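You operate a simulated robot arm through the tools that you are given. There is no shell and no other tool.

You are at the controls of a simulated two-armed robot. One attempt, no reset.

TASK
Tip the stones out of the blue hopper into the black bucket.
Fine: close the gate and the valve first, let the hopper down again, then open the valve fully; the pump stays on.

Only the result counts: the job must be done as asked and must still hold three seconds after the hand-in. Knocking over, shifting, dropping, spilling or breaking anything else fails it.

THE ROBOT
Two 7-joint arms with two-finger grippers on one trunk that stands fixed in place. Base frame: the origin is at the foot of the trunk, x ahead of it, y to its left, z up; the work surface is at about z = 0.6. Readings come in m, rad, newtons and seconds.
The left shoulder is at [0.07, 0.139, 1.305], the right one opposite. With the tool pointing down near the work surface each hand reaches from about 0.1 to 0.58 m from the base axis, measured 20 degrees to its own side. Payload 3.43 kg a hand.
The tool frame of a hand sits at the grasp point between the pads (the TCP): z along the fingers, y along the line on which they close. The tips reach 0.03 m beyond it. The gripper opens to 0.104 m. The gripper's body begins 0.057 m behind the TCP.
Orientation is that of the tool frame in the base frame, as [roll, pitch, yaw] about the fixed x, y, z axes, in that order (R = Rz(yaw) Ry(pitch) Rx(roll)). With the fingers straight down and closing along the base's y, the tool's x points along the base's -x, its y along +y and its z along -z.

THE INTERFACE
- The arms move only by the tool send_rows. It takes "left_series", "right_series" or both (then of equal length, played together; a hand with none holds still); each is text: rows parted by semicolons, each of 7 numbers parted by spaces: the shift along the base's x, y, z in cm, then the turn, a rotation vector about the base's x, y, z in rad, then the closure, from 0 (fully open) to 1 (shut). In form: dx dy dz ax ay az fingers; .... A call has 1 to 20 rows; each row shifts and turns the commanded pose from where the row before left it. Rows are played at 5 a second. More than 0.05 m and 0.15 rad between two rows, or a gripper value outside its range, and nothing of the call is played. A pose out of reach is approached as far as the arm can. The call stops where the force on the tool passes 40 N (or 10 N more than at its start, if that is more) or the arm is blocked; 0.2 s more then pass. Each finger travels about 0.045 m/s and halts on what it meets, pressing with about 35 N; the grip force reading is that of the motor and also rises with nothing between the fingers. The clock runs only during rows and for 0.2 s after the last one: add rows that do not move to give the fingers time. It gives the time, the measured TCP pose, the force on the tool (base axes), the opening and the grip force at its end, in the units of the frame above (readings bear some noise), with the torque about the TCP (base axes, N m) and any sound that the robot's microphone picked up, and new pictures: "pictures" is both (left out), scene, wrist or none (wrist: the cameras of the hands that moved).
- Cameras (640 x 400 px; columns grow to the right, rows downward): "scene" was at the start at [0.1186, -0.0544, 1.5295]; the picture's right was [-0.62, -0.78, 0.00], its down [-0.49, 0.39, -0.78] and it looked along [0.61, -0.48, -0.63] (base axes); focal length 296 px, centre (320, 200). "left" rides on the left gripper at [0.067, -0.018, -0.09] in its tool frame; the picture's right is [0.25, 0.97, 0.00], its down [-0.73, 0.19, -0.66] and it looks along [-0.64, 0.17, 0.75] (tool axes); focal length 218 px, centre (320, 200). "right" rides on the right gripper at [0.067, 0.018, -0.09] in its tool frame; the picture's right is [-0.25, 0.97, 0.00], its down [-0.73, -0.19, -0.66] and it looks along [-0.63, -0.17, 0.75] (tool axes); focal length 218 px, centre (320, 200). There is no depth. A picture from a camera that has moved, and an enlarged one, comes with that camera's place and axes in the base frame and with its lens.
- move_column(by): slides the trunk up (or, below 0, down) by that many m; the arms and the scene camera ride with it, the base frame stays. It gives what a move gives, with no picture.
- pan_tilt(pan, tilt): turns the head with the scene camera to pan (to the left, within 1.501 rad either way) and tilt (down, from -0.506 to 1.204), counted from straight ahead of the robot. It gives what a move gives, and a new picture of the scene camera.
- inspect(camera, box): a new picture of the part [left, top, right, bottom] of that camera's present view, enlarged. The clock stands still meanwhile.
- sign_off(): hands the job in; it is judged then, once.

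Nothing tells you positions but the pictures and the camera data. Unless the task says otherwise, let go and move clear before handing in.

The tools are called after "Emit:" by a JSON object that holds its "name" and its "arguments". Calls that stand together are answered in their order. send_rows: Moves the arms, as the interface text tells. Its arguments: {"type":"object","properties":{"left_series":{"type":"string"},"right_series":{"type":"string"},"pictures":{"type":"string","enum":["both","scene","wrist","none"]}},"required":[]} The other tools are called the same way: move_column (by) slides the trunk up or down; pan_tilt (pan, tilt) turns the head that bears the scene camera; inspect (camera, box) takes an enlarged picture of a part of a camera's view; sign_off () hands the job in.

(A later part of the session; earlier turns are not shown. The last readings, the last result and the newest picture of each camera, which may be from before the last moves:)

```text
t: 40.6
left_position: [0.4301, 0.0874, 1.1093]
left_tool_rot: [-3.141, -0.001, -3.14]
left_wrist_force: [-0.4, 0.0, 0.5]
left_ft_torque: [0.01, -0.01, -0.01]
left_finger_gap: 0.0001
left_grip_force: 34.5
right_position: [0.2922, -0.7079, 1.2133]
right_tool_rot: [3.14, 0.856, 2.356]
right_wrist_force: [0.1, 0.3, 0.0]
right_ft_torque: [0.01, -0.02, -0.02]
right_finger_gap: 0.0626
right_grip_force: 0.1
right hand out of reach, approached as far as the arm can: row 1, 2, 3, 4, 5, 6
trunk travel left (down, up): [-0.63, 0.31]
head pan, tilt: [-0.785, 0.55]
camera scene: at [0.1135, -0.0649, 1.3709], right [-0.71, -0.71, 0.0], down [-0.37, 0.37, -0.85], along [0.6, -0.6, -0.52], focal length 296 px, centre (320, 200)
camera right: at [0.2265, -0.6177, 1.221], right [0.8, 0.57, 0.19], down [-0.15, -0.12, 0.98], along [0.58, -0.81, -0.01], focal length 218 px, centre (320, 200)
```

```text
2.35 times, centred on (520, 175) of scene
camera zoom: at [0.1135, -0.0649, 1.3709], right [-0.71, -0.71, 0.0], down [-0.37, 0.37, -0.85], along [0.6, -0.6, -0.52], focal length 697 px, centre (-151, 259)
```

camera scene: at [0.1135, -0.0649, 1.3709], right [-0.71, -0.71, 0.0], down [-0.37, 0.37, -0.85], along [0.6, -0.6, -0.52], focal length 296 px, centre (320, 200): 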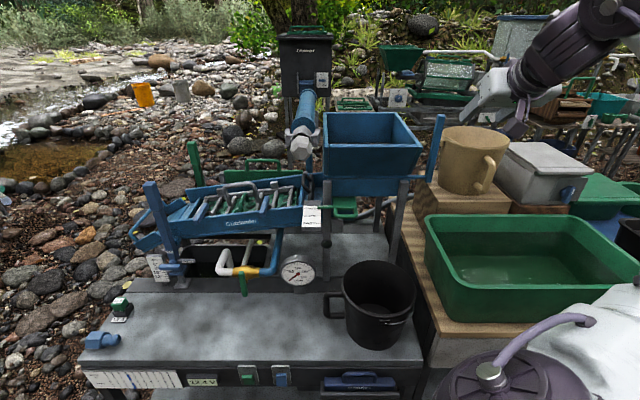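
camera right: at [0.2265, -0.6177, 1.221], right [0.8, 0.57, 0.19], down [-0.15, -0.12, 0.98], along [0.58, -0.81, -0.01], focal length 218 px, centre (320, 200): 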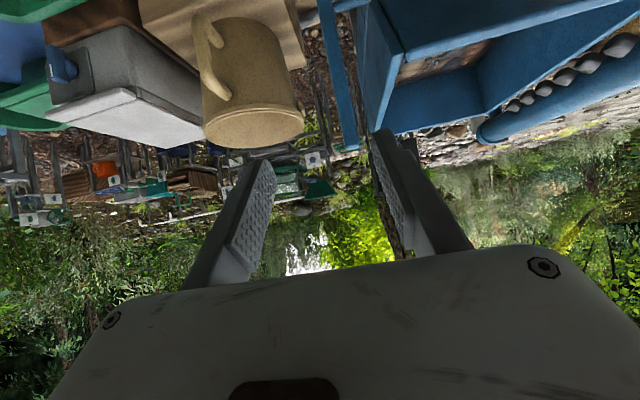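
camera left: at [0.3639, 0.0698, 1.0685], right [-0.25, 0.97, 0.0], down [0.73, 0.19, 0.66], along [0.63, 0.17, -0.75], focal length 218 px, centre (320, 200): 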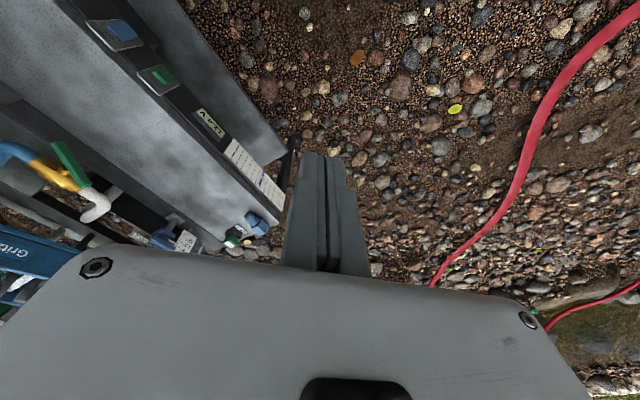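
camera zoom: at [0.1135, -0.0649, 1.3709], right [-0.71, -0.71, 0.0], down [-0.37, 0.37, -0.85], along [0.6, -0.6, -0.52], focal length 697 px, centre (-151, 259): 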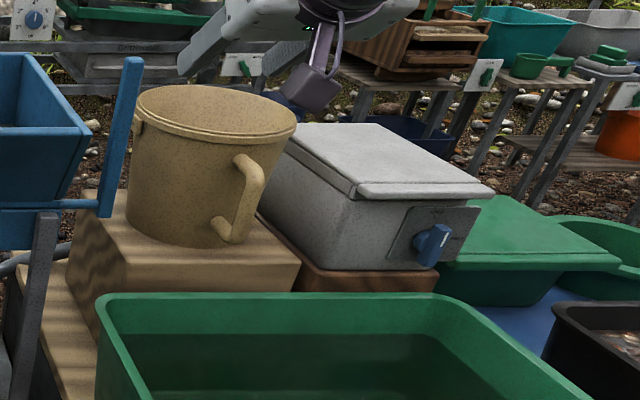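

The crank is a 2 cm bar at about s=0.27, from pivot z≈0.98 to tip z≈1.16, and it stands clear of the tan bucket and hopper wall. Before tipping I'll raise the trunk briefly to look into the hopper and check where the stones lie relative to the bucket.

Emit:
{"name": "move_column", "arguments": {"by": 0.3}}

Emit:
{"name": "pan_tilt", "arguments": {"pan": -0.785, "tilt": 0.75}}

Emit:
{"name": "inspect", "arguments": {"camera": "scene", "box": [300, 100, 460, 200]}}

Emit:
{"name": "inspect", "arguments": {"camera": "scene", "box": [320, 120, 420, 182]}}

```text
t: 43.6
left_position: [0.4298, 0.0882, 1.4096]
left_tool_rot: [3.141, 0.0, -3.141]
left_wrist_force: [-0.3, 0.0, 1.1]
left_ft_torque: [-0.01, -0.01, 0.01]
left_finger_gap: 0.0
left_grip_force: 34.2
right_position: [0.2938, -0.7082, 1.5135]
right_tool_rot: [-3.141, 0.857, 2.357]
right_wrist_force: [-0.2, 0.2, 0.0]
right_ft_torque: [-0.01, -0.02, -0.01]
right_finger_gap: 0.0623
right_grip_force: 0.1
trunk travel left (down, up): [-0.93, 0.01]
head pan, tilt: [-0.785, 0.55]
```

```text
t: 44.3
left_position: [0.4304, 0.0881, 1.4088]
left_tool_rot: [-3.141, -0.001, -3.14]
left_wrist_force: [0.1, -0.9, 0.2]
left_ft_torque: [-0.02, 0.01, -0.03]
left_finger_gap: 0.0
left_grip_force: 35.1
right_position: [0.2948, -0.7082, 1.5128]
right_tool_rot: [-3.138, 0.857, 2.356]
right_wrist_force: [-1.0, -0.9, 0.5]
right_ft_torque: [0.01, 0.0, -0.01]
right_finger_gap: 0.0622
right_grip_force: 0.2
trunk travel left (down, up): [-0.93, 0.01]
head pan, tilt: [-0.785, 0.75]
camera scene: at [0.11, -0.0598, 1.6535], right [-0.71, -0.71, 0.0], down [-0.48, 0.48, -0.73], along [0.52, -0.52, -0.68], focal length 296 px, centre (320, 200)
```

scene: 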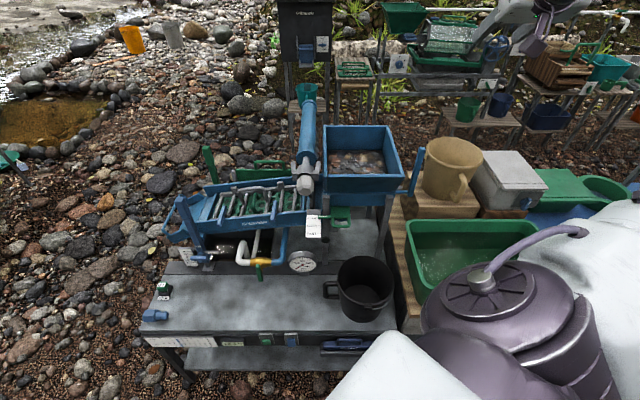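

```text
4.00 times, centred on (380, 150) of scene
camera zoom: at [0.11, -0.0598, 1.6535], right [-0.71, -0.71, 0.0], down [-0.48, 0.48, -0.73], along [0.52, -0.52, -0.68], focal length 1185 px, centre (80, 400)
```

zoom: 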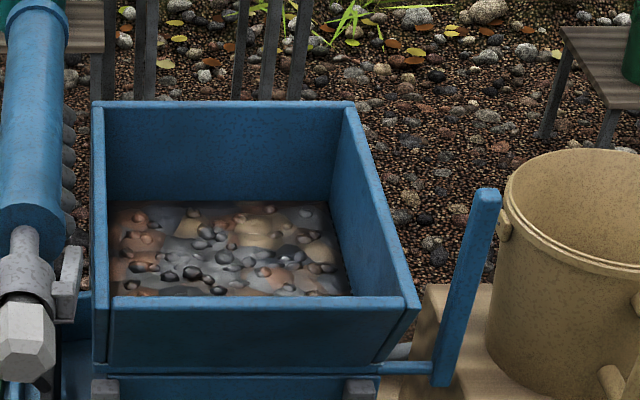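

```text
6.40 times, centred on (370, 151) of scene
camera zoom: at [0.11, -0.0598, 1.6535], right [-0.71, -0.71, 0.0], down [-0.48, 0.48, -0.73], along [0.52, -0.52, -0.68], focal length 1896 px, centre (0, 514)
```

zoom: 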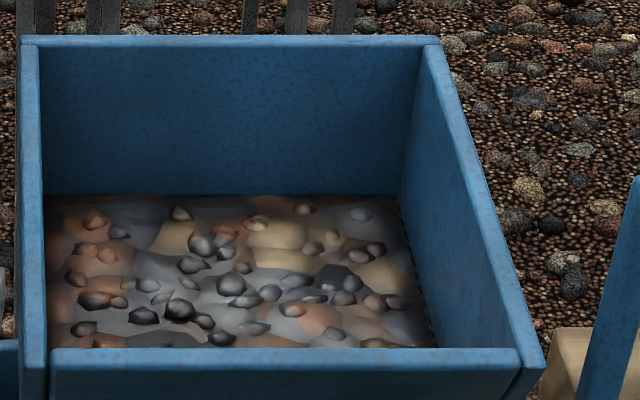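

Emit:
{"name": "inspect", "arguments": {"camera": "scene", "box": [310, 240, 420, 330]}}

Emit:
{"name": "inspect", "arguments": {"camera": "scene", "box": [280, 180, 440, 340]}}

```text
4.44 times, centred on (365, 285) of scene
camera zoom: at [0.11, -0.0598, 1.6535], right [-0.71, -0.71, 0.0], down [-0.48, 0.48, -0.73], along [0.52, -0.52, -0.68], focal length 1316 px, centre (120, -178)
```

zoom: 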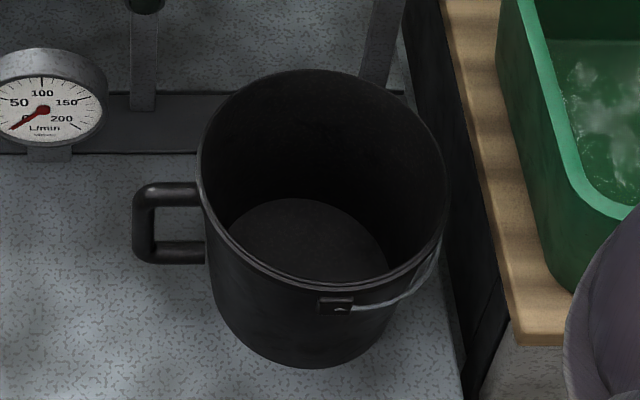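

```text
2.50 times, centred on (360, 260) of scene
camera zoom: at [0.11, -0.0598, 1.6535], right [-0.71, -0.71, 0.0], down [-0.48, 0.48, -0.73], along [0.52, -0.52, -0.68], focal length 740 px, centre (220, 50)
```

zoom: 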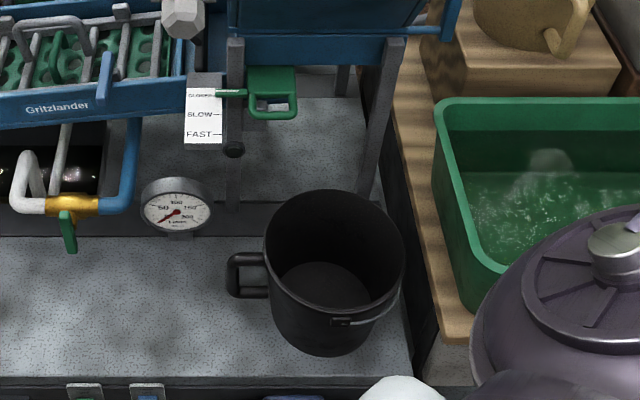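

The stones form a bed across the hopper floor, and the bucket stands in front of the lip, roughly where material sliding off the front wall would land. I'll go back down to working height and approach the crank with the right hand.

Emit:
{"name": "move_column", "arguments": {"by": -0.28}}

Emit:
{"name": "pan_tilt", "arguments": {"pan": -0.785, "tilt": 0.58}}

Emit:
{"name": "inspect", "arguments": {"camera": "right", "box": [200, 0, 480, 175]}}

```text
t: 47.2
left_position: [0.4302, 0.0871, 1.1293]
left_tool_rot: [-3.14, -0.001, -3.141]
left_wrist_force: [0.1, 0.6, 0.3]
left_ft_torque: [0.02, 0.01, 0.04]
left_finger_gap: 0.0
left_grip_force: 35.4
right_position: [0.2936, -0.7079, 1.2334]
right_tool_rot: [-3.141, 0.858, 2.357]
right_wrist_force: [1.2, -0.3, -0.5]
right_ft_torque: [-0.01, -0.03, 0.0]
right_finger_gap: 0.0622
right_grip_force: 0.1
trunk travel left (down, up): [-0.65, 0.29]
head pan, tilt: [-0.785, 0.75]
```

```text
t: 47.9
left_position: [0.4323, 0.0883, 1.1283]
left_tool_rot: [-3.141, 0.002, -3.14]
left_wrist_force: [-0.6, -0.8, -0.1]
left_ft_torque: [-0.02, 0.0, -0.03]
left_finger_gap: 0.0
left_grip_force: 35.2
right_position: [0.2944, -0.7077, 1.2336]
right_tool_rot: [3.141, 0.857, 2.358]
right_wrist_force: [-0.3, 0.0, 0.4]
right_ft_torque: [0.02, 0.0, 0.03]
right_finger_gap: 0.0625
right_grip_force: 0.1
trunk travel left (down, up): [-0.65, 0.29]
head pan, tilt: [-0.785, 0.579]
camera scene: at [0.1142, -0.064, 1.3881], right [-0.71, -0.71, 0.0], down [-0.39, 0.39, -0.84], along [0.59, -0.59, -0.55], focal length 296 px, centre (320, 200)
```

scene: 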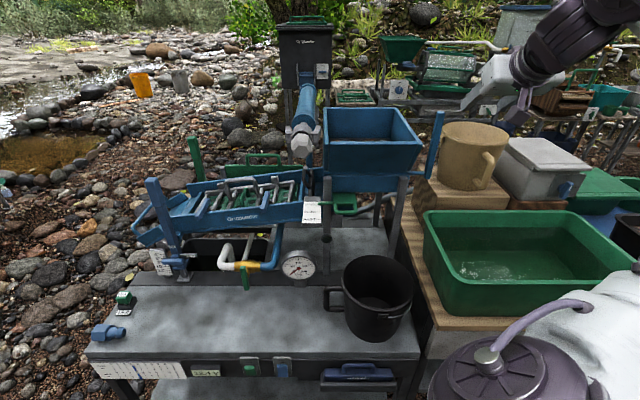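

```text
2.29 times, centred on (340, 88) of right
camera zoom: at [0.2279, -0.6171, 1.2411], right [0.8, 0.57, 0.19], down [-0.15, -0.12, 0.98], along [0.58, -0.81, -0.01], focal length 499 px, centre (274, 457)
```

zoom: 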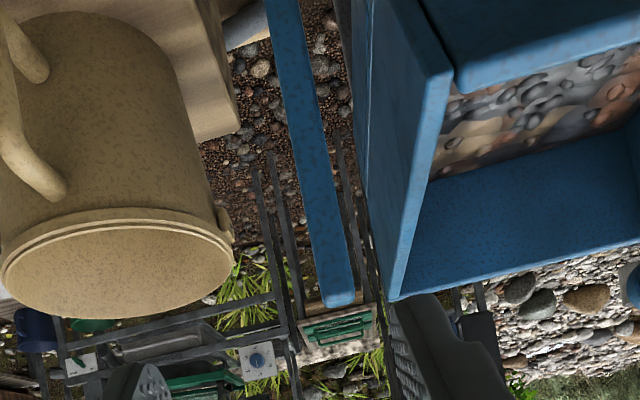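

The fingers are lined up slightly right of the crank. I'll align with it and approach halfway along the tool direction, then check.

Emit:
{"name": "send_rows", "arguments": {"right_series": "3.6 -0.64 0 0 0 0 0.4; 2.4 -2.4 -2.6 0 0 0 0.4; 2.4 -2.4 -2.6 0 0 0 0.4", "pictures": "both"}}

Emit:
{"name": "inspect", "arguments": {"camera": "scene", "box": [360, 80, 520, 180]}}

```text
t: 48.7
left_position: [0.432, 0.0871, 1.1292]
left_tool_rot: [3.14, 0.001, -3.139]
left_wrist_force: [0.9, 0.1, 0.4]
left_ft_torque: [0.0, 0.0, 0.01]
left_finger_gap: 0.0
left_grip_force: 35.0
right_position: [0.3799, -0.7631, 1.18]
right_tool_rot: [-3.141, 0.858, 2.356]
right_wrist_force: [0.3, -0.1, 0.5]
right_ft_torque: [0.01, 0.04, -0.03]
right_finger_gap: 0.0627
right_grip_force: 0.0
trunk travel left (down, up): [-0.65, 0.29]
head pan, tilt: [-0.785, 0.579]
camera scene: at [0.1153, -0.0658, 1.388], right [-0.71, -0.71, 0.0], down [-0.39, 0.39, -0.84], along [0.59, -0.59, -0.55], focal length 296 px, centre (320, 200)
camera right: at [0.3127, -0.6717, 1.1874], right [0.8, 0.57, 0.19], down [-0.15, -0.12, 0.98], along [0.58, -0.81, -0.01], focal length 218 px, centre (320, 200)
```

scene: 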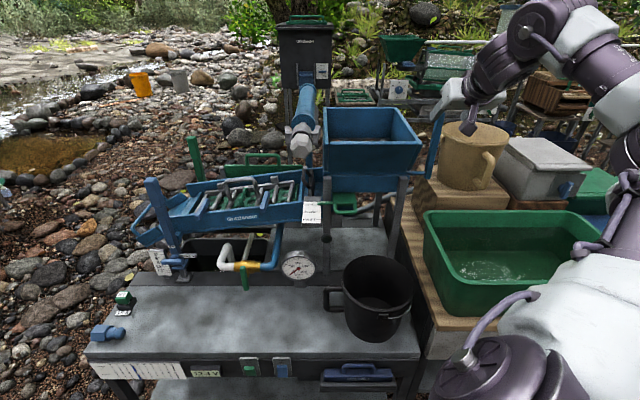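
right: 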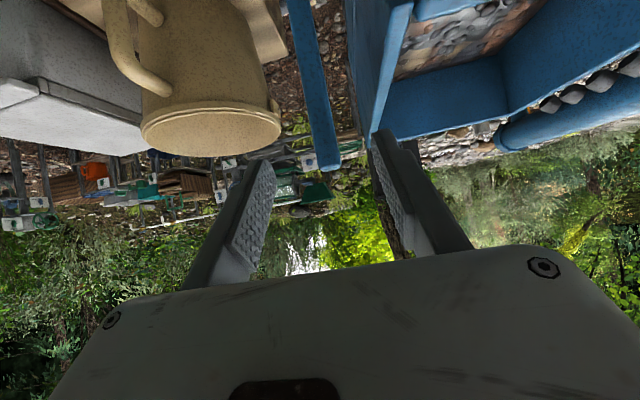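

```text
4.00 times, centred on (440, 130) of scene
camera zoom: at [0.1153, -0.0658, 1.388], right [-0.71, -0.71, 0.0], down [-0.39, 0.39, -0.84], along [0.59, -0.59, -0.55], focal length 1185 px, centre (-160, 480)
```

zoom: 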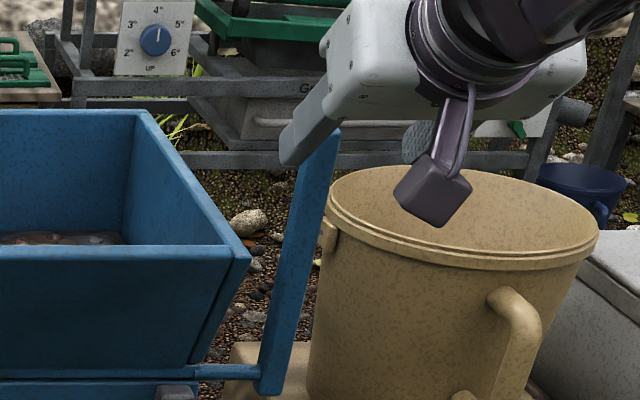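

The crank is centred to within about 1 cm. I'll correct that and slide the fingers around it at z≈1.13.

Emit:
{"name": "send_rows", "arguments": {"right_series": "2.76 -2.19 -2.5 0 0 0 0.4; 2.7 -2.26 -2.5 0 0 0 0.4", "pictures": "both"}}

Emit:
{"name": "inspect", "arguments": {"camera": "scene", "box": [360, 80, 520, 180]}}

```text
t: 49.3
left_position: [0.4322, 0.0867, 1.1283]
left_tool_rot: [3.141, -0.004, -3.14]
left_wrist_force: [0.6, -0.4, -1.1]
left_ft_torque: [0.0, 0.01, 0.04]
left_finger_gap: 0.0
left_grip_force: 35.0
right_position: [0.4366, -0.8097, 1.1301]
right_tool_rot: [-3.14, 0.856, 2.356]
right_wrist_force: [1.0, 0.1, 0.6]
right_ft_torque: [0.02, 0.03, -0.01]
right_finger_gap: 0.0623
right_grip_force: 0.1
trunk travel left (down, up): [-0.65, 0.29]
head pan, tilt: [-0.785, 0.579]
camera scene: at [0.1171, -0.0657, 1.3878], right [-0.71, -0.71, 0.0], down [-0.39, 0.39, -0.84], along [0.59, -0.59, -0.55], focal length 296 px, centre (320, 200)
camera right: at [0.37, -0.7181, 1.1385], right [0.8, 0.57, 0.19], down [-0.15, -0.12, 0.98], along [0.58, -0.81, -0.01], focal length 218 px, centre (320, 200)
```

scene: 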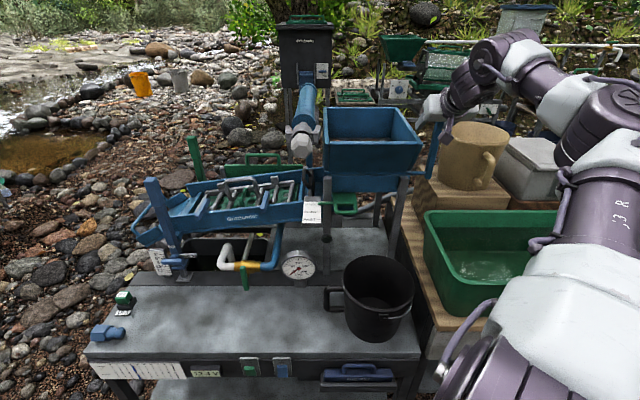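
right: 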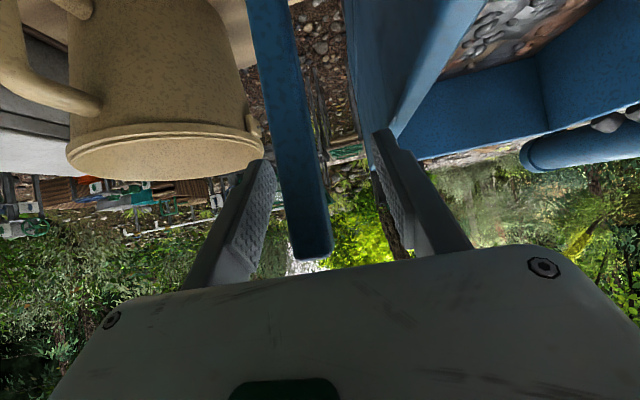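

```text
4.00 times, centred on (440, 130) of scene
camera zoom: at [0.1171, -0.0657, 1.3878], right [-0.71, -0.71, 0.0], down [-0.39, 0.39, -0.84], along [0.59, -0.59, -0.55], focal length 1185 px, centre (-160, 480)
```

zoom: 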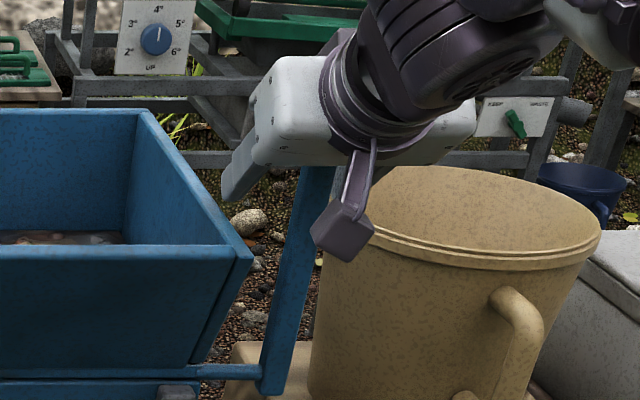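

The crank is between the fingers, about 7 mm right of centre. I'll centre on it and close the grip.

Emit:
{"name": "send_rows", "arguments": {"right_series": "-0.5 -0.5 0 0 0 0 0.4; 0 0 0 0 0 0 0.7; 0 0 0 0 0 0 1; 0 0 0 0 0 0 1; 0 0 0 0 0 0 1; 0 0 0 0 0 0 1", "pictures": "wrist"}}

```text
t: 50.7
left_position: [0.4316, 0.0891, 1.128]
left_tool_rot: [3.141, -0.003, -3.137]
left_wrist_force: [-0.2, 0.2, 0.1]
left_ft_torque: [0.02, -0.01, 0.02]
left_finger_gap: 0.0
left_grip_force: 34.5
right_position: [0.4296, -0.8111, 1.1318]
right_tool_rot: [-3.14, 0.857, 2.358]
right_wrist_force: [2.9, 5.9, -1.6]
right_ft_torque: [0.27, -0.21, -0.21]
right_finger_gap: 0.0176
right_grip_force: 44.8
trunk travel left (down, up): [-0.65, 0.29]
head pan, tilt: [-0.785, 0.579]
camera right: at [0.363, -0.72, 1.1392], right [0.8, 0.57, 0.19], down [-0.15, -0.12, 0.98], along [0.58, -0.81, -0.01], focal length 218 px, centre (320, 200)
```

right: 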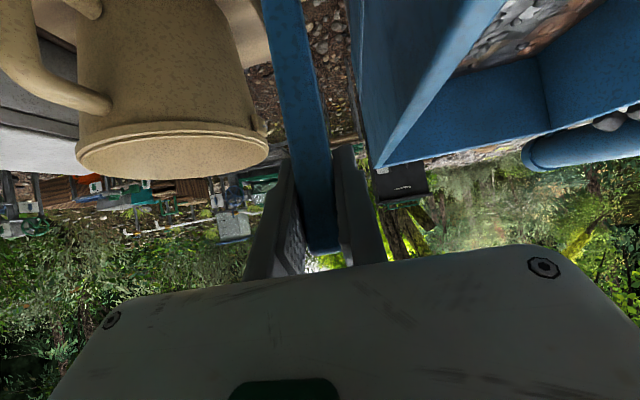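

The crank is gripped firmly. I'll pull it towards me along its arc about the pivot, first a 10° test to check the hopper lifts and the force stays modest.

Emit:
{"name": "send_rows", "arguments": {"right_series": "-0.94 0.94 -0.06 0 0 0 1; -0.93 0.93 -0.17 0 0 0 1; 0 0 0 0 0 0 1", "pictures": "both"}}

Emit:
{"name": "inspect", "arguments": {"camera": "scene", "box": [300, 90, 460, 190]}}

```text
t: 51.5
left_position: [0.4335, 0.0883, 1.1279]
left_tool_rot: [3.142, -0.003, -3.139]
left_wrist_force: [-0.1, -0.5, 0.3]
left_ft_torque: [0.02, 0.03, -0.02]
left_finger_gap: 0.0001
left_grip_force: 34.5
right_position: [0.4124, -0.7932, 1.1286]
right_tool_rot: [-3.141, 0.857, 2.355]
right_wrist_force: [16.9, -4.3, 4.8]
right_ft_torque: [-0.31, -0.5, -0.18]
right_finger_gap: 0.0176
right_grip_force: 45.0
trunk travel left (down, up): [-0.65, 0.29]
head pan, tilt: [-0.785, 0.579]
camera scene: at [0.1178, -0.0636, 1.3879], right [-0.71, -0.71, 0.0], down [-0.39, 0.39, -0.84], along [0.59, -0.59, -0.55], focal length 296 px, centre (320, 200)
camera right: at [0.3457, -0.7025, 1.1369], right [0.8, 0.57, 0.19], down [-0.15, -0.12, 0.98], along [0.58, -0.81, -0.01], focal length 218 px, centre (320, 200)
```

scene: 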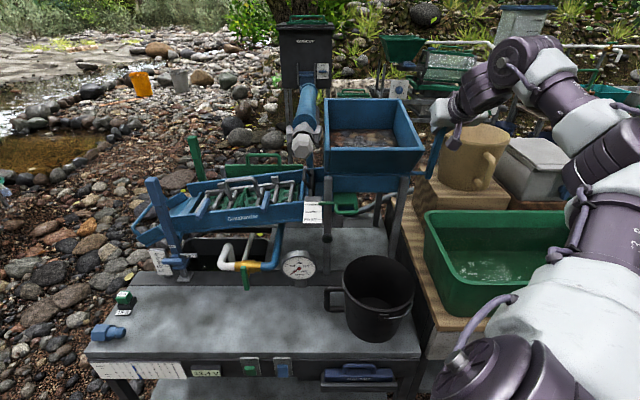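
right: 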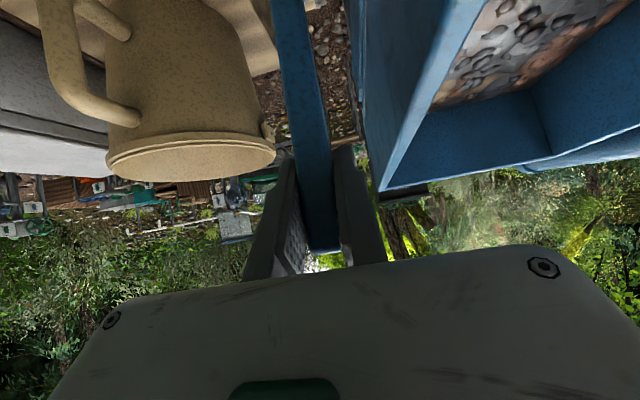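

```text
4.00 times, centred on (380, 140) of scene
camera zoom: at [0.1178, -0.0636, 1.3879], right [-0.71, -0.71, 0.0], down [-0.39, 0.39, -0.84], along [0.59, -0.59, -0.55], focal length 1185 px, centre (80, 440)
```

zoom: 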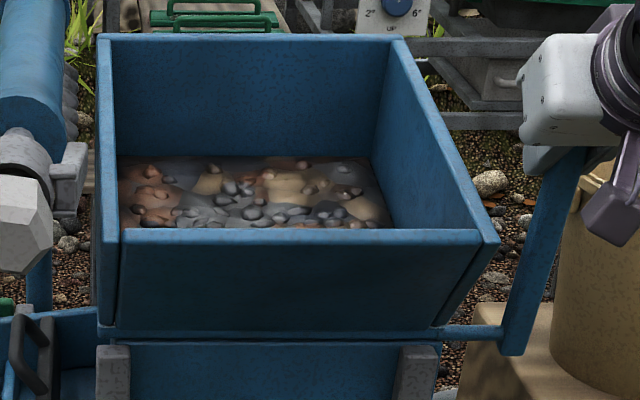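

The hopper tilts nicely about its front axle with about 15 N on the crank. I'll continue to 40°, keeping to the arc.

Emit:
{"name": "send_rows", "arguments": {"right_series": "-0.916 0.916 -0.29 0 0 0 1; -0.894 0.894 -0.40 0 0 0 1; -0.866 0.866 -0.51 0 0 0 1; -0.832 0.832 -0.61 0 0 0 1; -0.791 0.791 -0.71 0 0 0 1; -0.744 0.744 -0.81 0 0 0 1; 0 0 0 0 0 0 1", "pictures": "both"}}

Emit:
{"name": "inspect", "arguments": {"camera": "scene", "box": [300, 80, 480, 200]}}

```text
t: 53.1
left_position: [0.4321, 0.0887, 1.1289]
left_tool_rot: [3.141, -0.001, -3.141]
left_wrist_force: [-1.0, -0.1, 0.3]
left_ft_torque: [0.02, -0.03, 0.0]
left_finger_gap: 0.0001
left_grip_force: 34.8
right_position: [0.3601, -0.7415, 1.0987]
right_tool_rot: [-3.142, 0.859, 2.358]
right_wrist_force: [13.4, -5.7, 10.4]
right_ft_torque: [-0.92, -0.89, -0.04]
right_finger_gap: 0.0178
right_grip_force: 44.9
trunk travel left (down, up): [-0.65, 0.29]
head pan, tilt: [-0.785, 0.579]
camera scene: at [0.1161, -0.0634, 1.3881], right [-0.71, -0.71, 0.0], down [-0.39, 0.39, -0.84], along [0.59, -0.59, -0.55], focal length 296 px, centre (320, 200)
camera right: at [0.294, -0.6508, 1.1052], right [0.8, 0.57, 0.19], down [-0.15, -0.12, 0.98], along [0.58, -0.81, -0.01], focal length 218 px, centre (320, 200)
```

scene: 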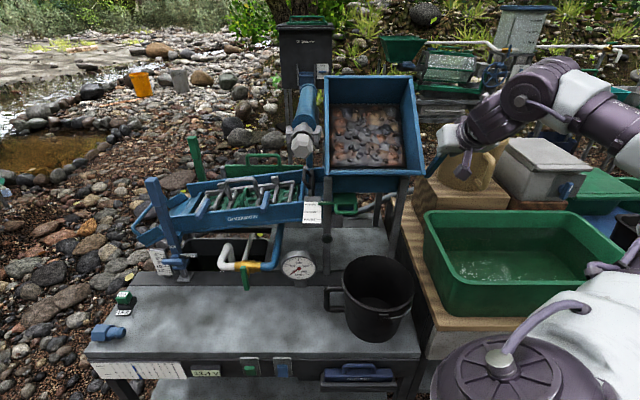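
right: 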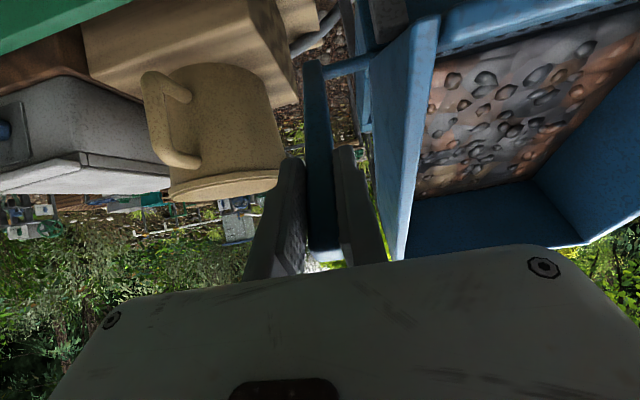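

```text
3.33 times, centred on (390, 140) of scene
camera zoom: at [0.1161, -0.0634, 1.3881], right [-0.71, -0.71, 0.0], down [-0.39, 0.39, -0.84], along [0.59, -0.59, -0.55], focal length 987 px, centre (87, 400)
```

zoom: 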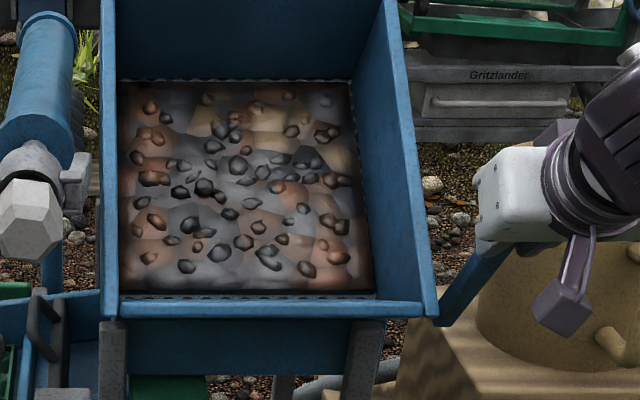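

The stones move with the hopper and haven't begun to run; the lip is now above the bucket's rear half. I'll continue slowly to 60°.

Emit:
{"name": "send_rows", "arguments": {"right_series": "-0.558 0.558 -0.71 0 0 0 1; -0.52 0.52 -0.763 0 0 0 1; -0.482 0.482 -0.812 0 0 0 1; -0.441 0.441 -0.859 0 0 0 1; -0.398 0.398 -0.9 0 0 0 1; 0 0 0 0 0 0 1", "pictures": "both"}}

Emit:
{"name": "inspect", "arguments": {"camera": "scene", "box": [300, 80, 480, 200]}}

Emit:
{"name": "inspect", "arguments": {"camera": "scene", "box": [300, 190, 460, 360]}}

```text
t: 54.5
left_position: [0.4308, 0.0891, 1.1299]
left_tool_rot: [-3.138, 0.001, -3.141]
left_wrist_force: [-0.9, 0.1, 0.6]
left_ft_torque: [0.02, 0.0, -0.01]
left_finger_gap: 0.0
left_grip_force: 34.9
right_position: [0.3341, -0.7157, 1.0586]
right_tool_rot: [-3.139, 0.859, 2.358]
right_wrist_force: [6.1, 1.2, 14.4]
right_ft_torque: [-0.94, -0.87, 0.01]
right_finger_gap: 0.0175
right_grip_force: 45.1
trunk travel left (down, up): [-0.65, 0.29]
head pan, tilt: [-0.785, 0.579]
camera scene: at [0.1142, -0.0608, 1.3883], right [-0.71, -0.71, 0.0], down [-0.39, 0.39, -0.84], along [0.59, -0.59, -0.55], focal length 296 px, centre (320, 200)
camera right: at [0.2682, -0.6251, 1.0646], right [0.8, 0.57, 0.19], down [-0.15, -0.12, 0.98], along [0.58, -0.81, -0.01], focal length 218 px, centre (320, 200)
```

scene: 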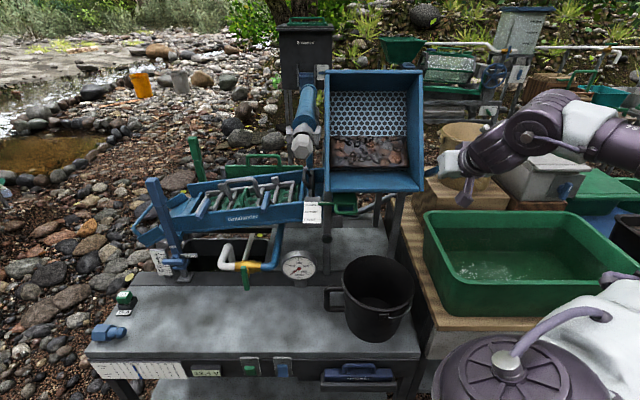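
right: 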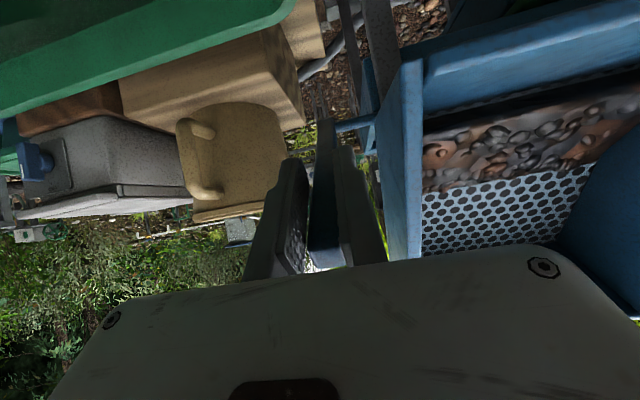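

```text
3.33 times, centred on (390, 140) of scene
camera zoom: at [0.1142, -0.0608, 1.3883], right [-0.71, -0.71, 0.0], down [-0.39, 0.39, -0.84], along [0.59, -0.59, -0.55], focal length 987 px, centre (87, 400)
```

zoom: 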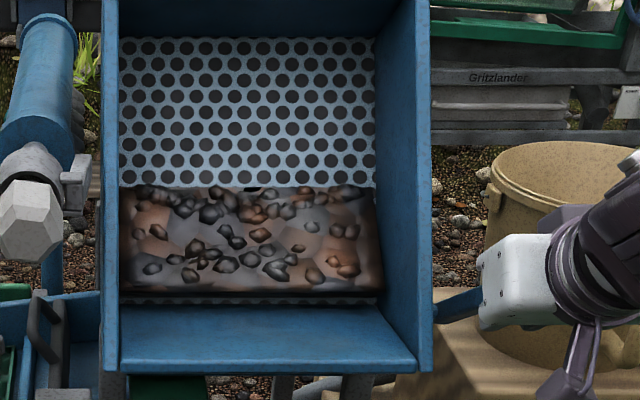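

```text
2.35 times, centred on (380, 275) of scene
camera zoom: at [0.1142, -0.0608, 1.3883], right [-0.71, -0.71, 0.0], down [-0.39, 0.39, -0.84], along [0.59, -0.59, -0.55], focal length 697 px, centre (179, 24)
```

zoom: 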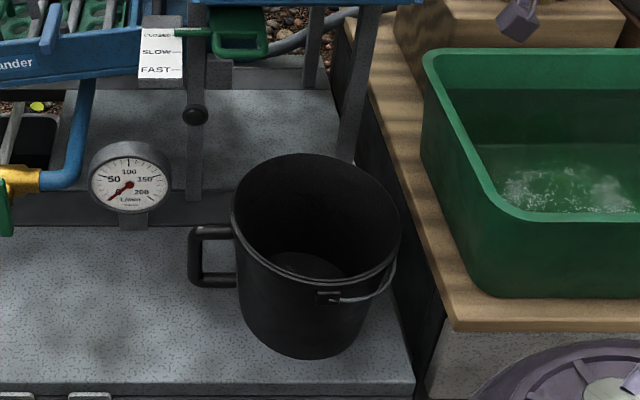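

The stone bed has slumped to the front wall of the hopper; nothing has come over the lip yet. I'll tilt on in small steps to about 72° and look again.

Emit:
{"name": "send_rows", "arguments": {"right_series": "-0.352 0.352 -0.937 0 0 0 1; -0.305 0.305 -0.97 0 0 0 1; -0.257 0.257 -0.997 0 0 0 1; 0 0 0 0 0 0 1", "pictures": "scene"}}

Emit:
{"name": "inspect", "arguments": {"camera": "scene", "box": [300, 80, 480, 200]}}

Emit:
{"name": "inspect", "arguments": {"camera": "scene", "box": [300, 190, 460, 360]}}

```text
t: 55.5
left_position: [0.4299, 0.0916, 1.1297]
left_tool_rot: [-3.138, -0.001, -3.141]
left_wrist_force: [0.7, 0.3, -0.3]
left_ft_torque: [-0.02, -0.05, 0.0]
left_finger_gap: 0.0
left_grip_force: 34.4
right_position: [0.3244, -0.7072, 1.0306]
right_tool_rot: [-3.138, 0.86, 2.362]
right_wrist_force: [-1.4, 7.9, 12.6]
right_ft_torque: [-0.72, -0.98, 0.37]
right_finger_gap: 0.0174
right_grip_force: 45.4
trunk travel left (down, up): [-0.65, 0.29]
head pan, tilt: [-0.785, 0.579]
camera scene: at [0.1128, -0.0598, 1.3885], right [-0.71, -0.71, 0.0], down [-0.39, 0.38, -0.84], along [0.59, -0.59, -0.55], focal length 296 px, centre (320, 200)
```

scene: 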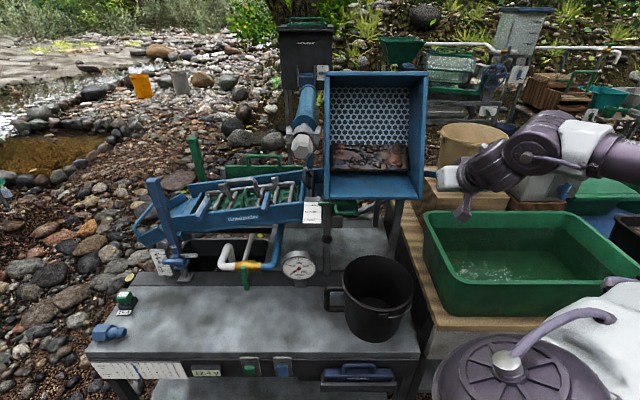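

```text
3.33 times, centred on (390, 140) of scene
camera zoom: at [0.1128, -0.0598, 1.3885], right [-0.71, -0.71, 0.0], down [-0.39, 0.38, -0.84], along [0.59, -0.59, -0.55], focal length 987 px, centre (87, 400)
```

zoom: 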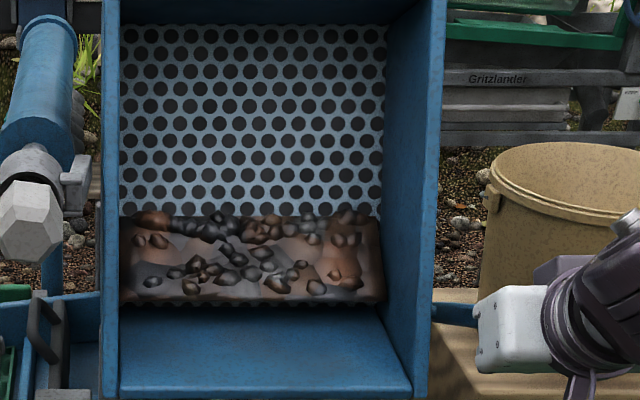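

```text
2.35 times, centred on (380, 275) of scene
camera zoom: at [0.1128, -0.0598, 1.3885], right [-0.71, -0.71, 0.0], down [-0.39, 0.38, -0.84], along [0.59, -0.59, -0.55], focal length 697 px, centre (179, 24)
```

zoom: 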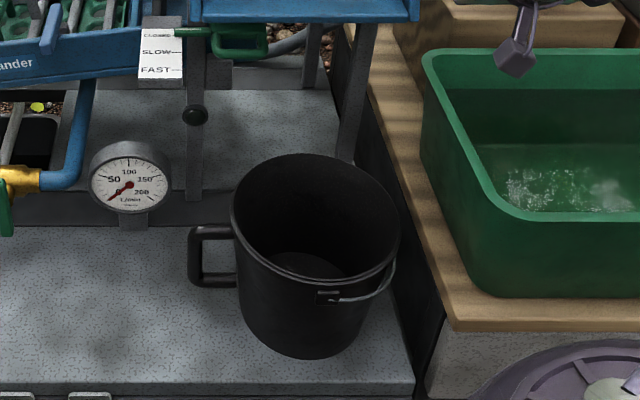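

Still no flow at about 71°, and forces are fine. I'll go on to roughly 84°.

Emit:
{"name": "send_rows", "arguments": {"right_series": "-0.3 0.3 -1.02 0 0 0 1; -0.25 0.25 -1.04 0 0 0 1; -0.2 0.2 -1.05 0 0 0 1; 0 0 0 0 0 0 1", "pictures": "scene"}}

Emit:
{"name": "inspect", "arguments": {"camera": "scene", "box": [300, 80, 480, 200]}}

Emit:
{"name": "inspect", "arguments": {"camera": "scene", "box": [300, 190, 460, 360]}}

```text
t: 56.5
left_position: [0.4298, 0.0919, 1.1292]
left_tool_rot: [-3.138, -0.001, -3.139]
left_wrist_force: [-0.4, 0.3, -0.3]
left_ft_torque: [0.02, 0.02, -0.01]
left_finger_gap: 0.0
left_grip_force: 34.3
right_position: [0.3182, -0.7008, 0.9966]
right_tool_rot: [-3.138, 0.858, 2.364]
right_wrist_force: [2.6, 5.6, 7.0]
right_ft_torque: [-0.82, -0.85, 0.16]
right_finger_gap: 0.0173
right_grip_force: 45.3
trunk travel left (down, up): [-0.65, 0.29]
head pan, tilt: [-0.785, 0.579]
camera scene: at [0.1137, -0.0603, 1.3884], right [-0.71, -0.71, 0.0], down [-0.39, 0.38, -0.84], along [0.59, -0.59, -0.55], focal length 296 px, centre (320, 200)
```

scene: 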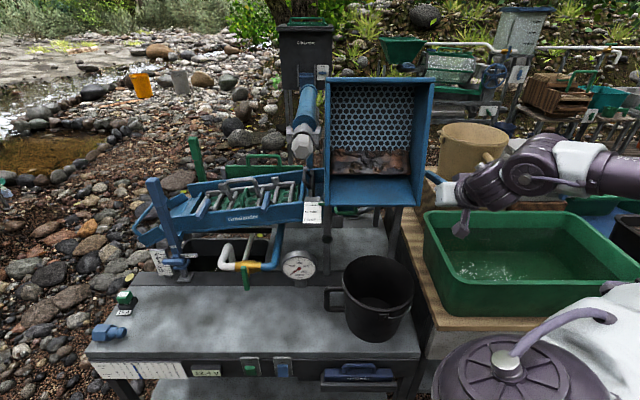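

```text
3.33 times, centred on (390, 140) of scene
camera zoom: at [0.1137, -0.0603, 1.3884], right [-0.71, -0.71, 0.0], down [-0.39, 0.38, -0.84], along [0.59, -0.59, -0.55], focal length 987 px, centre (87, 400)
```

zoom: 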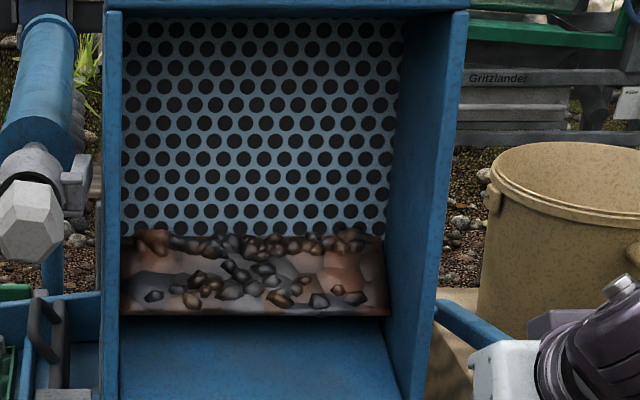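

```text
2.35 times, centred on (380, 275) of scene
camera zoom: at [0.1137, -0.0603, 1.3884], right [-0.71, -0.71, 0.0], down [-0.39, 0.38, -0.84], along [0.59, -0.59, -0.55], focal length 697 px, centre (179, 24)
```

zoom: 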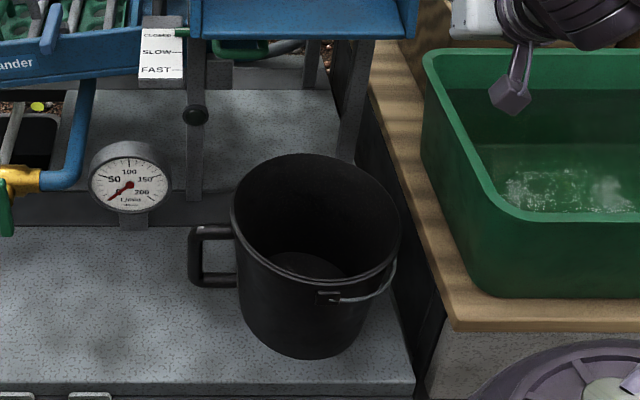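

At about 83° the heap still holds against the front wall. I'll keep going in small steps to about 95°.

Emit:
{"name": "send_rows", "arguments": {"right_series": "-0.065 0.065 -1.06 0 0 0 1; -0.01 0.01 -1.06 0 0 0 1; 0.04 -0.04 -1.06 0 0 0 1; 0 0 0 0 0 0 1", "pictures": "scene"}}

Emit:
{"name": "inspect", "arguments": {"camera": "scene", "box": [300, 80, 480, 200]}}

Emit:
{"name": "inspect", "arguments": {"camera": "scene", "box": [300, 190, 460, 360]}}

```text
t: 57.5
left_position: [0.4306, 0.0932, 1.1282]
left_tool_rot: [-3.139, -0.001, -3.138]
left_wrist_force: [-0.3, 0.1, -0.3]
left_ft_torque: [0.04, -0.05, -0.01]
left_finger_gap: 0.0002
left_grip_force: 34.6
right_position: [0.317, -0.6981, 0.965]
right_tool_rot: [-3.137, 0.86, 2.365]
right_wrist_force: [2.1, 19.7, 5.6]
right_ft_torque: [-1.35, -0.66, -0.28]
right_finger_gap: 0.0178
right_grip_force: 45.1
trunk travel left (down, up): [-0.65, 0.29]
head pan, tilt: [-0.785, 0.579]
camera scene: at [0.1143, -0.058, 1.3884], right [-0.71, -0.71, 0.0], down [-0.39, 0.38, -0.84], along [0.59, -0.59, -0.55], focal length 296 px, centre (320, 200)
```

scene: 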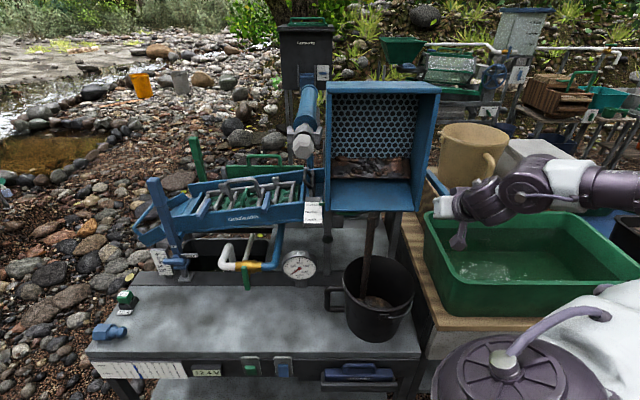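

```text
3.33 times, centred on (390, 140) of scene
camera zoom: at [0.1143, -0.058, 1.3884], right [-0.71, -0.71, 0.0], down [-0.39, 0.38, -0.84], along [0.59, -0.59, -0.55], focal length 987 px, centre (87, 400)
```

zoom: 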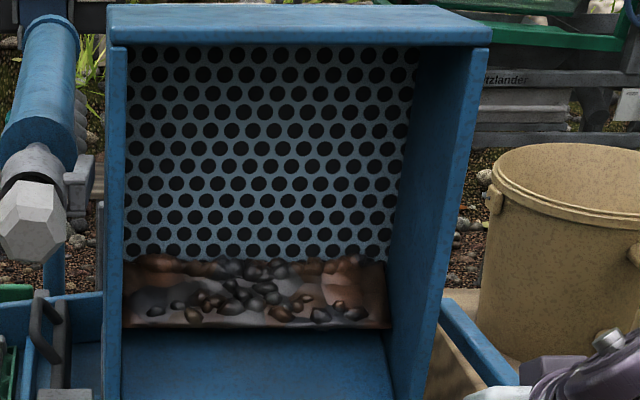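

```text
2.35 times, centred on (380, 275) of scene
camera zoom: at [0.1143, -0.058, 1.3884], right [-0.71, -0.71, 0.0], down [-0.39, 0.38, -0.84], along [0.59, -0.59, -0.55], focal length 697 px, centre (179, 24)
```

zoom: 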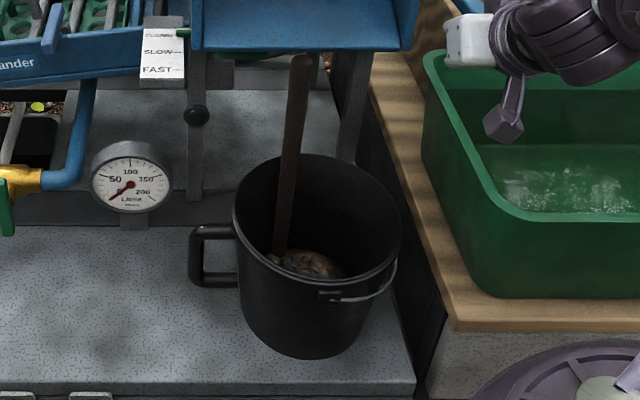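

The stones are now pouring in a stream from the middle of the lip straight into the bucket. I'll hold this tilt, easing the sideways strain a little, and let it run.

Emit:
{"name": "send_rows", "arguments": {"right_series": "0 0.2 0 0 0 0 1; 0 0.2 0 0 0 0 1; 0 0 0 0 0 0 1; 0 0 0 0 0 0 1; 0 0 0 0 0 0 1; 0 0 0 0 0 0 1", "pictures": "scene"}}

Emit:
{"name": "inspect", "arguments": {"camera": "scene", "box": [300, 80, 480, 200]}}

Emit:
{"name": "inspect", "arguments": {"camera": "scene", "box": [300, 190, 460, 360]}}

```text
t: 58.9
left_position: [0.4318, 0.0895, 1.1294]
left_tool_rot: [3.141, 0.001, -3.139]
left_wrist_force: [1.0, -0.2, -0.1]
left_ft_torque: [-0.01, -0.01, -0.01]
left_finger_gap: 0.0
left_grip_force: 34.6
right_position: [0.3173, -0.6987, 0.9665]
right_tool_rot: [-3.138, 0.859, 2.355]
right_wrist_force: [2.0, 2.3, 5.5]
right_ft_torque: [-0.55, -0.5, 0.04]
right_finger_gap: 0.0171
right_grip_force: 44.7
trunk travel left (down, up): [-0.65, 0.29]
head pan, tilt: [-0.785, 0.579]
camera scene: at [0.1143, -0.0629, 1.3883], right [-0.71, -0.71, 0.0], down [-0.39, 0.39, -0.84], along [0.59, -0.59, -0.55], focal length 296 px, centre (320, 200)
```

scene: 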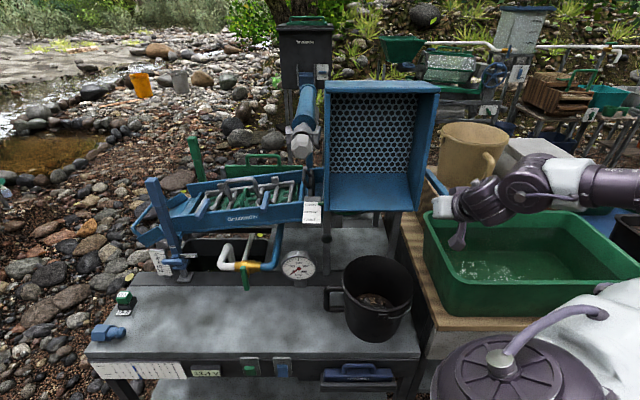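

```text
3.33 times, centred on (390, 140) of scene
camera zoom: at [0.1143, -0.0629, 1.3883], right [-0.71, -0.71, 0.0], down [-0.39, 0.39, -0.84], along [0.59, -0.59, -0.55], focal length 987 px, centre (87, 400)
```

zoom: 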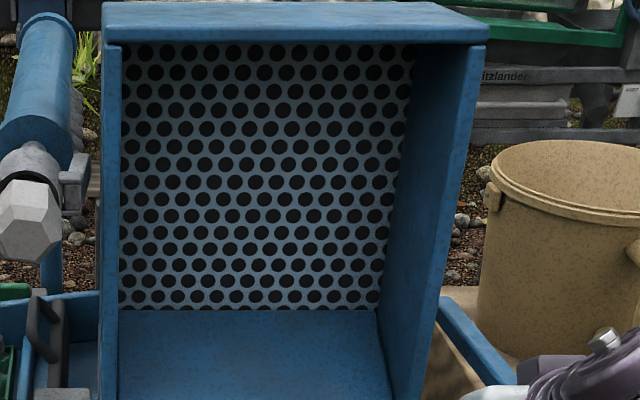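

```text
2.35 times, centred on (380, 275) of scene
camera zoom: at [0.1143, -0.0629, 1.3883], right [-0.71, -0.71, 0.0], down [-0.39, 0.39, -0.84], along [0.59, -0.59, -0.55], focal length 697 px, centre (179, 24)
```

zoom: 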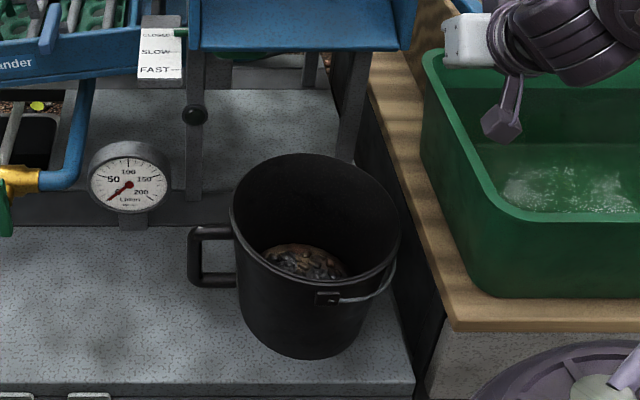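

The hopper is empty and the stones sit in the bucket with nothing spilled. Now I'll let the hopper down along the same arc, with the pivot refined to n≈0.870.

Emit:
{"name": "send_rows", "arguments": {"right_series": "-0.04 0.04 1.32 0 0 0 1; 0.04 -0.04 1.32 0 0 0 1; 0.12 -0.12 1.32 0 0 0 1; 0.205 -0.205 1.29 0 0 0 1; 0.283 -0.283 1.27 0 0 0 1; 0.354 -0.354 1.22 0 0 0 1; 0.438 -0.438 1.18 0 0 0 1; 0.502 -0.502 1.12 0 0 0 1; 0.573 -0.573 1.05 0 0 0 1; 0 0 0 0 0 0 1", "pictures": "scene"}}

```text
t: 61.1
left_position: [0.4287, 0.0865, 1.1298]
left_tool_rot: [3.14, 0.0, -3.14]
left_wrist_force: [0.5, 0.7, 0.6]
left_ft_torque: [0.03, -0.01, 0.0]
left_finger_gap: 0.0
left_grip_force: 34.5
right_position: [0.3402, -0.7222, 1.0744]
right_tool_rot: [3.141, 0.855, 2.355]
right_wrist_force: [-9.6, 2.1, -7.7]
right_ft_torque: [1.3, 0.81, 0.39]
right_finger_gap: 0.0176
right_grip_force: 45.4
trunk travel left (down, up): [-0.65, 0.29]
head pan, tilt: [-0.785, 0.579]
camera scene: at [0.1127, -0.0651, 1.3883], right [-0.71, -0.71, 0.0], down [-0.39, 0.39, -0.84], along [0.59, -0.59, -0.55], focal length 296 px, centre (320, 200)
```

scene: 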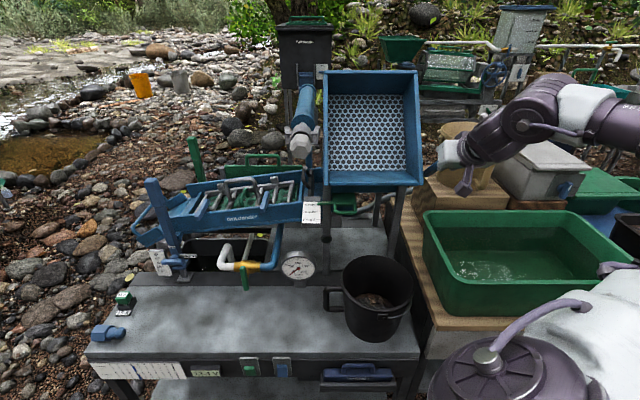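

Going smoothly at about 50°. Continuing the descent, slower towards the end.

Emit:
{"name": "send_rows", "arguments": {"right_series": "0.629 -0.629 0.98 0 0 0 1; 0.693 -0.693 0.89 0 0 0 1; 0.742 -0.742 0.81 0 0 0 1; 0.792 -0.792 0.71 0 0 0 1; 0.834 -0.834 0.62 0 0 0 1; 0.863 -0.863 0.50 0 0 0 1; 0.45 -0.45 0.21 0 0 0 1; 0.45 -0.45 0.19 0 0 0 1; 0.456 -0.456 0.16 0 0 0 1; 0.456 -0.456 0.13 0 0 0 1; 0 0 0 0 0 0 1", "pictures": "both"}}

Emit:
{"name": "inspect", "arguments": {"camera": "scene", "box": [300, 80, 480, 200]}}

```text
t: 63.5
left_position: [0.4286, 0.0886, 1.1299]
left_tool_rot: [-3.141, 0.001, -3.139]
left_wrist_force: [-0.8, 0.4, 0.4]
left_ft_torque: [-0.01, 0.02, -0.03]
left_finger_gap: 0.0
left_grip_force: 35.1
right_position: [0.4045, -0.7858, 1.1277]
right_tool_rot: [-3.141, 0.859, 2.356]
right_wrist_force: [-5.5, 2.3, -2.0]
right_ft_torque: [0.63, 1.03, 0.17]
right_finger_gap: 0.0178
right_grip_force: 44.6
trunk travel left (down, up): [-0.65, 0.29]
head pan, tilt: [-0.785, 0.579]
camera scene: at [0.1126, -0.0637, 1.3884], right [-0.71, -0.71, 0.0], down [-0.39, 0.39, -0.84], along [0.59, -0.59, -0.55], focal length 296 px, centre (320, 200)
camera right: at [0.3378, -0.6945, 1.1348], right [0.8, 0.57, 0.19], down [-0.15, -0.12, 0.98], along [0.58, -0.81, -0.01], focal length 218 px, centre (320, 200)
```

scene: 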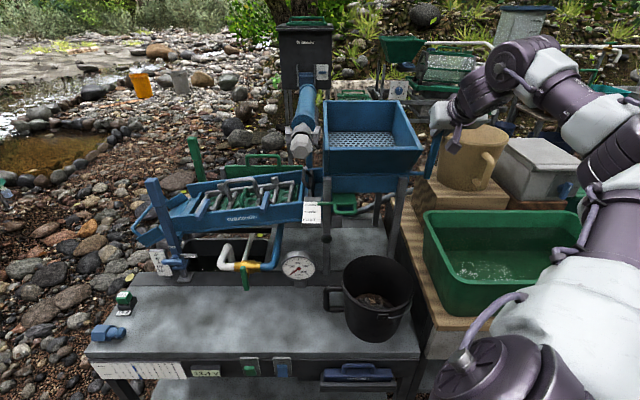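
right: 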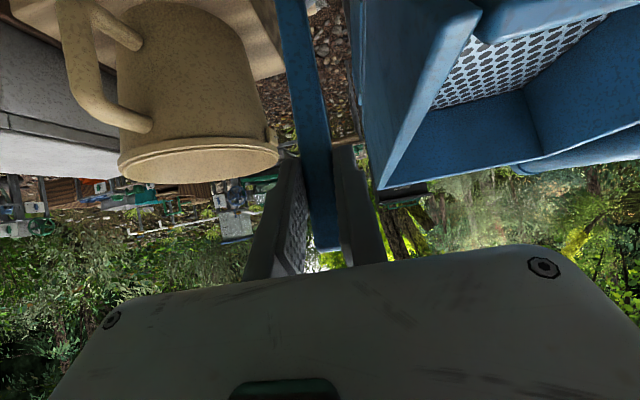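

```text
3.33 times, centred on (390, 140) of scene
camera zoom: at [0.1126, -0.0637, 1.3884], right [-0.71, -0.71, 0.0], down [-0.39, 0.39, -0.84], along [0.59, -0.59, -0.55], focal length 987 px, centre (87, 400)
```

zoom: 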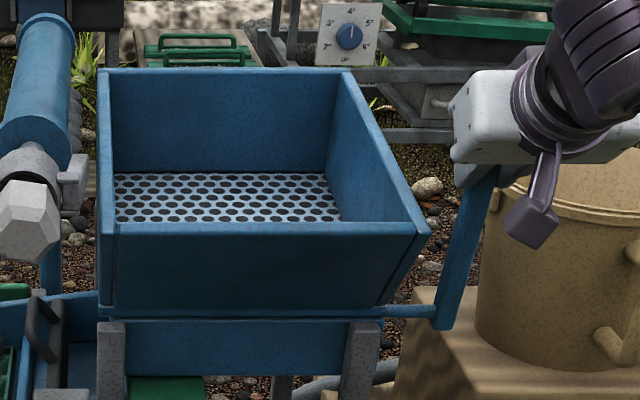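

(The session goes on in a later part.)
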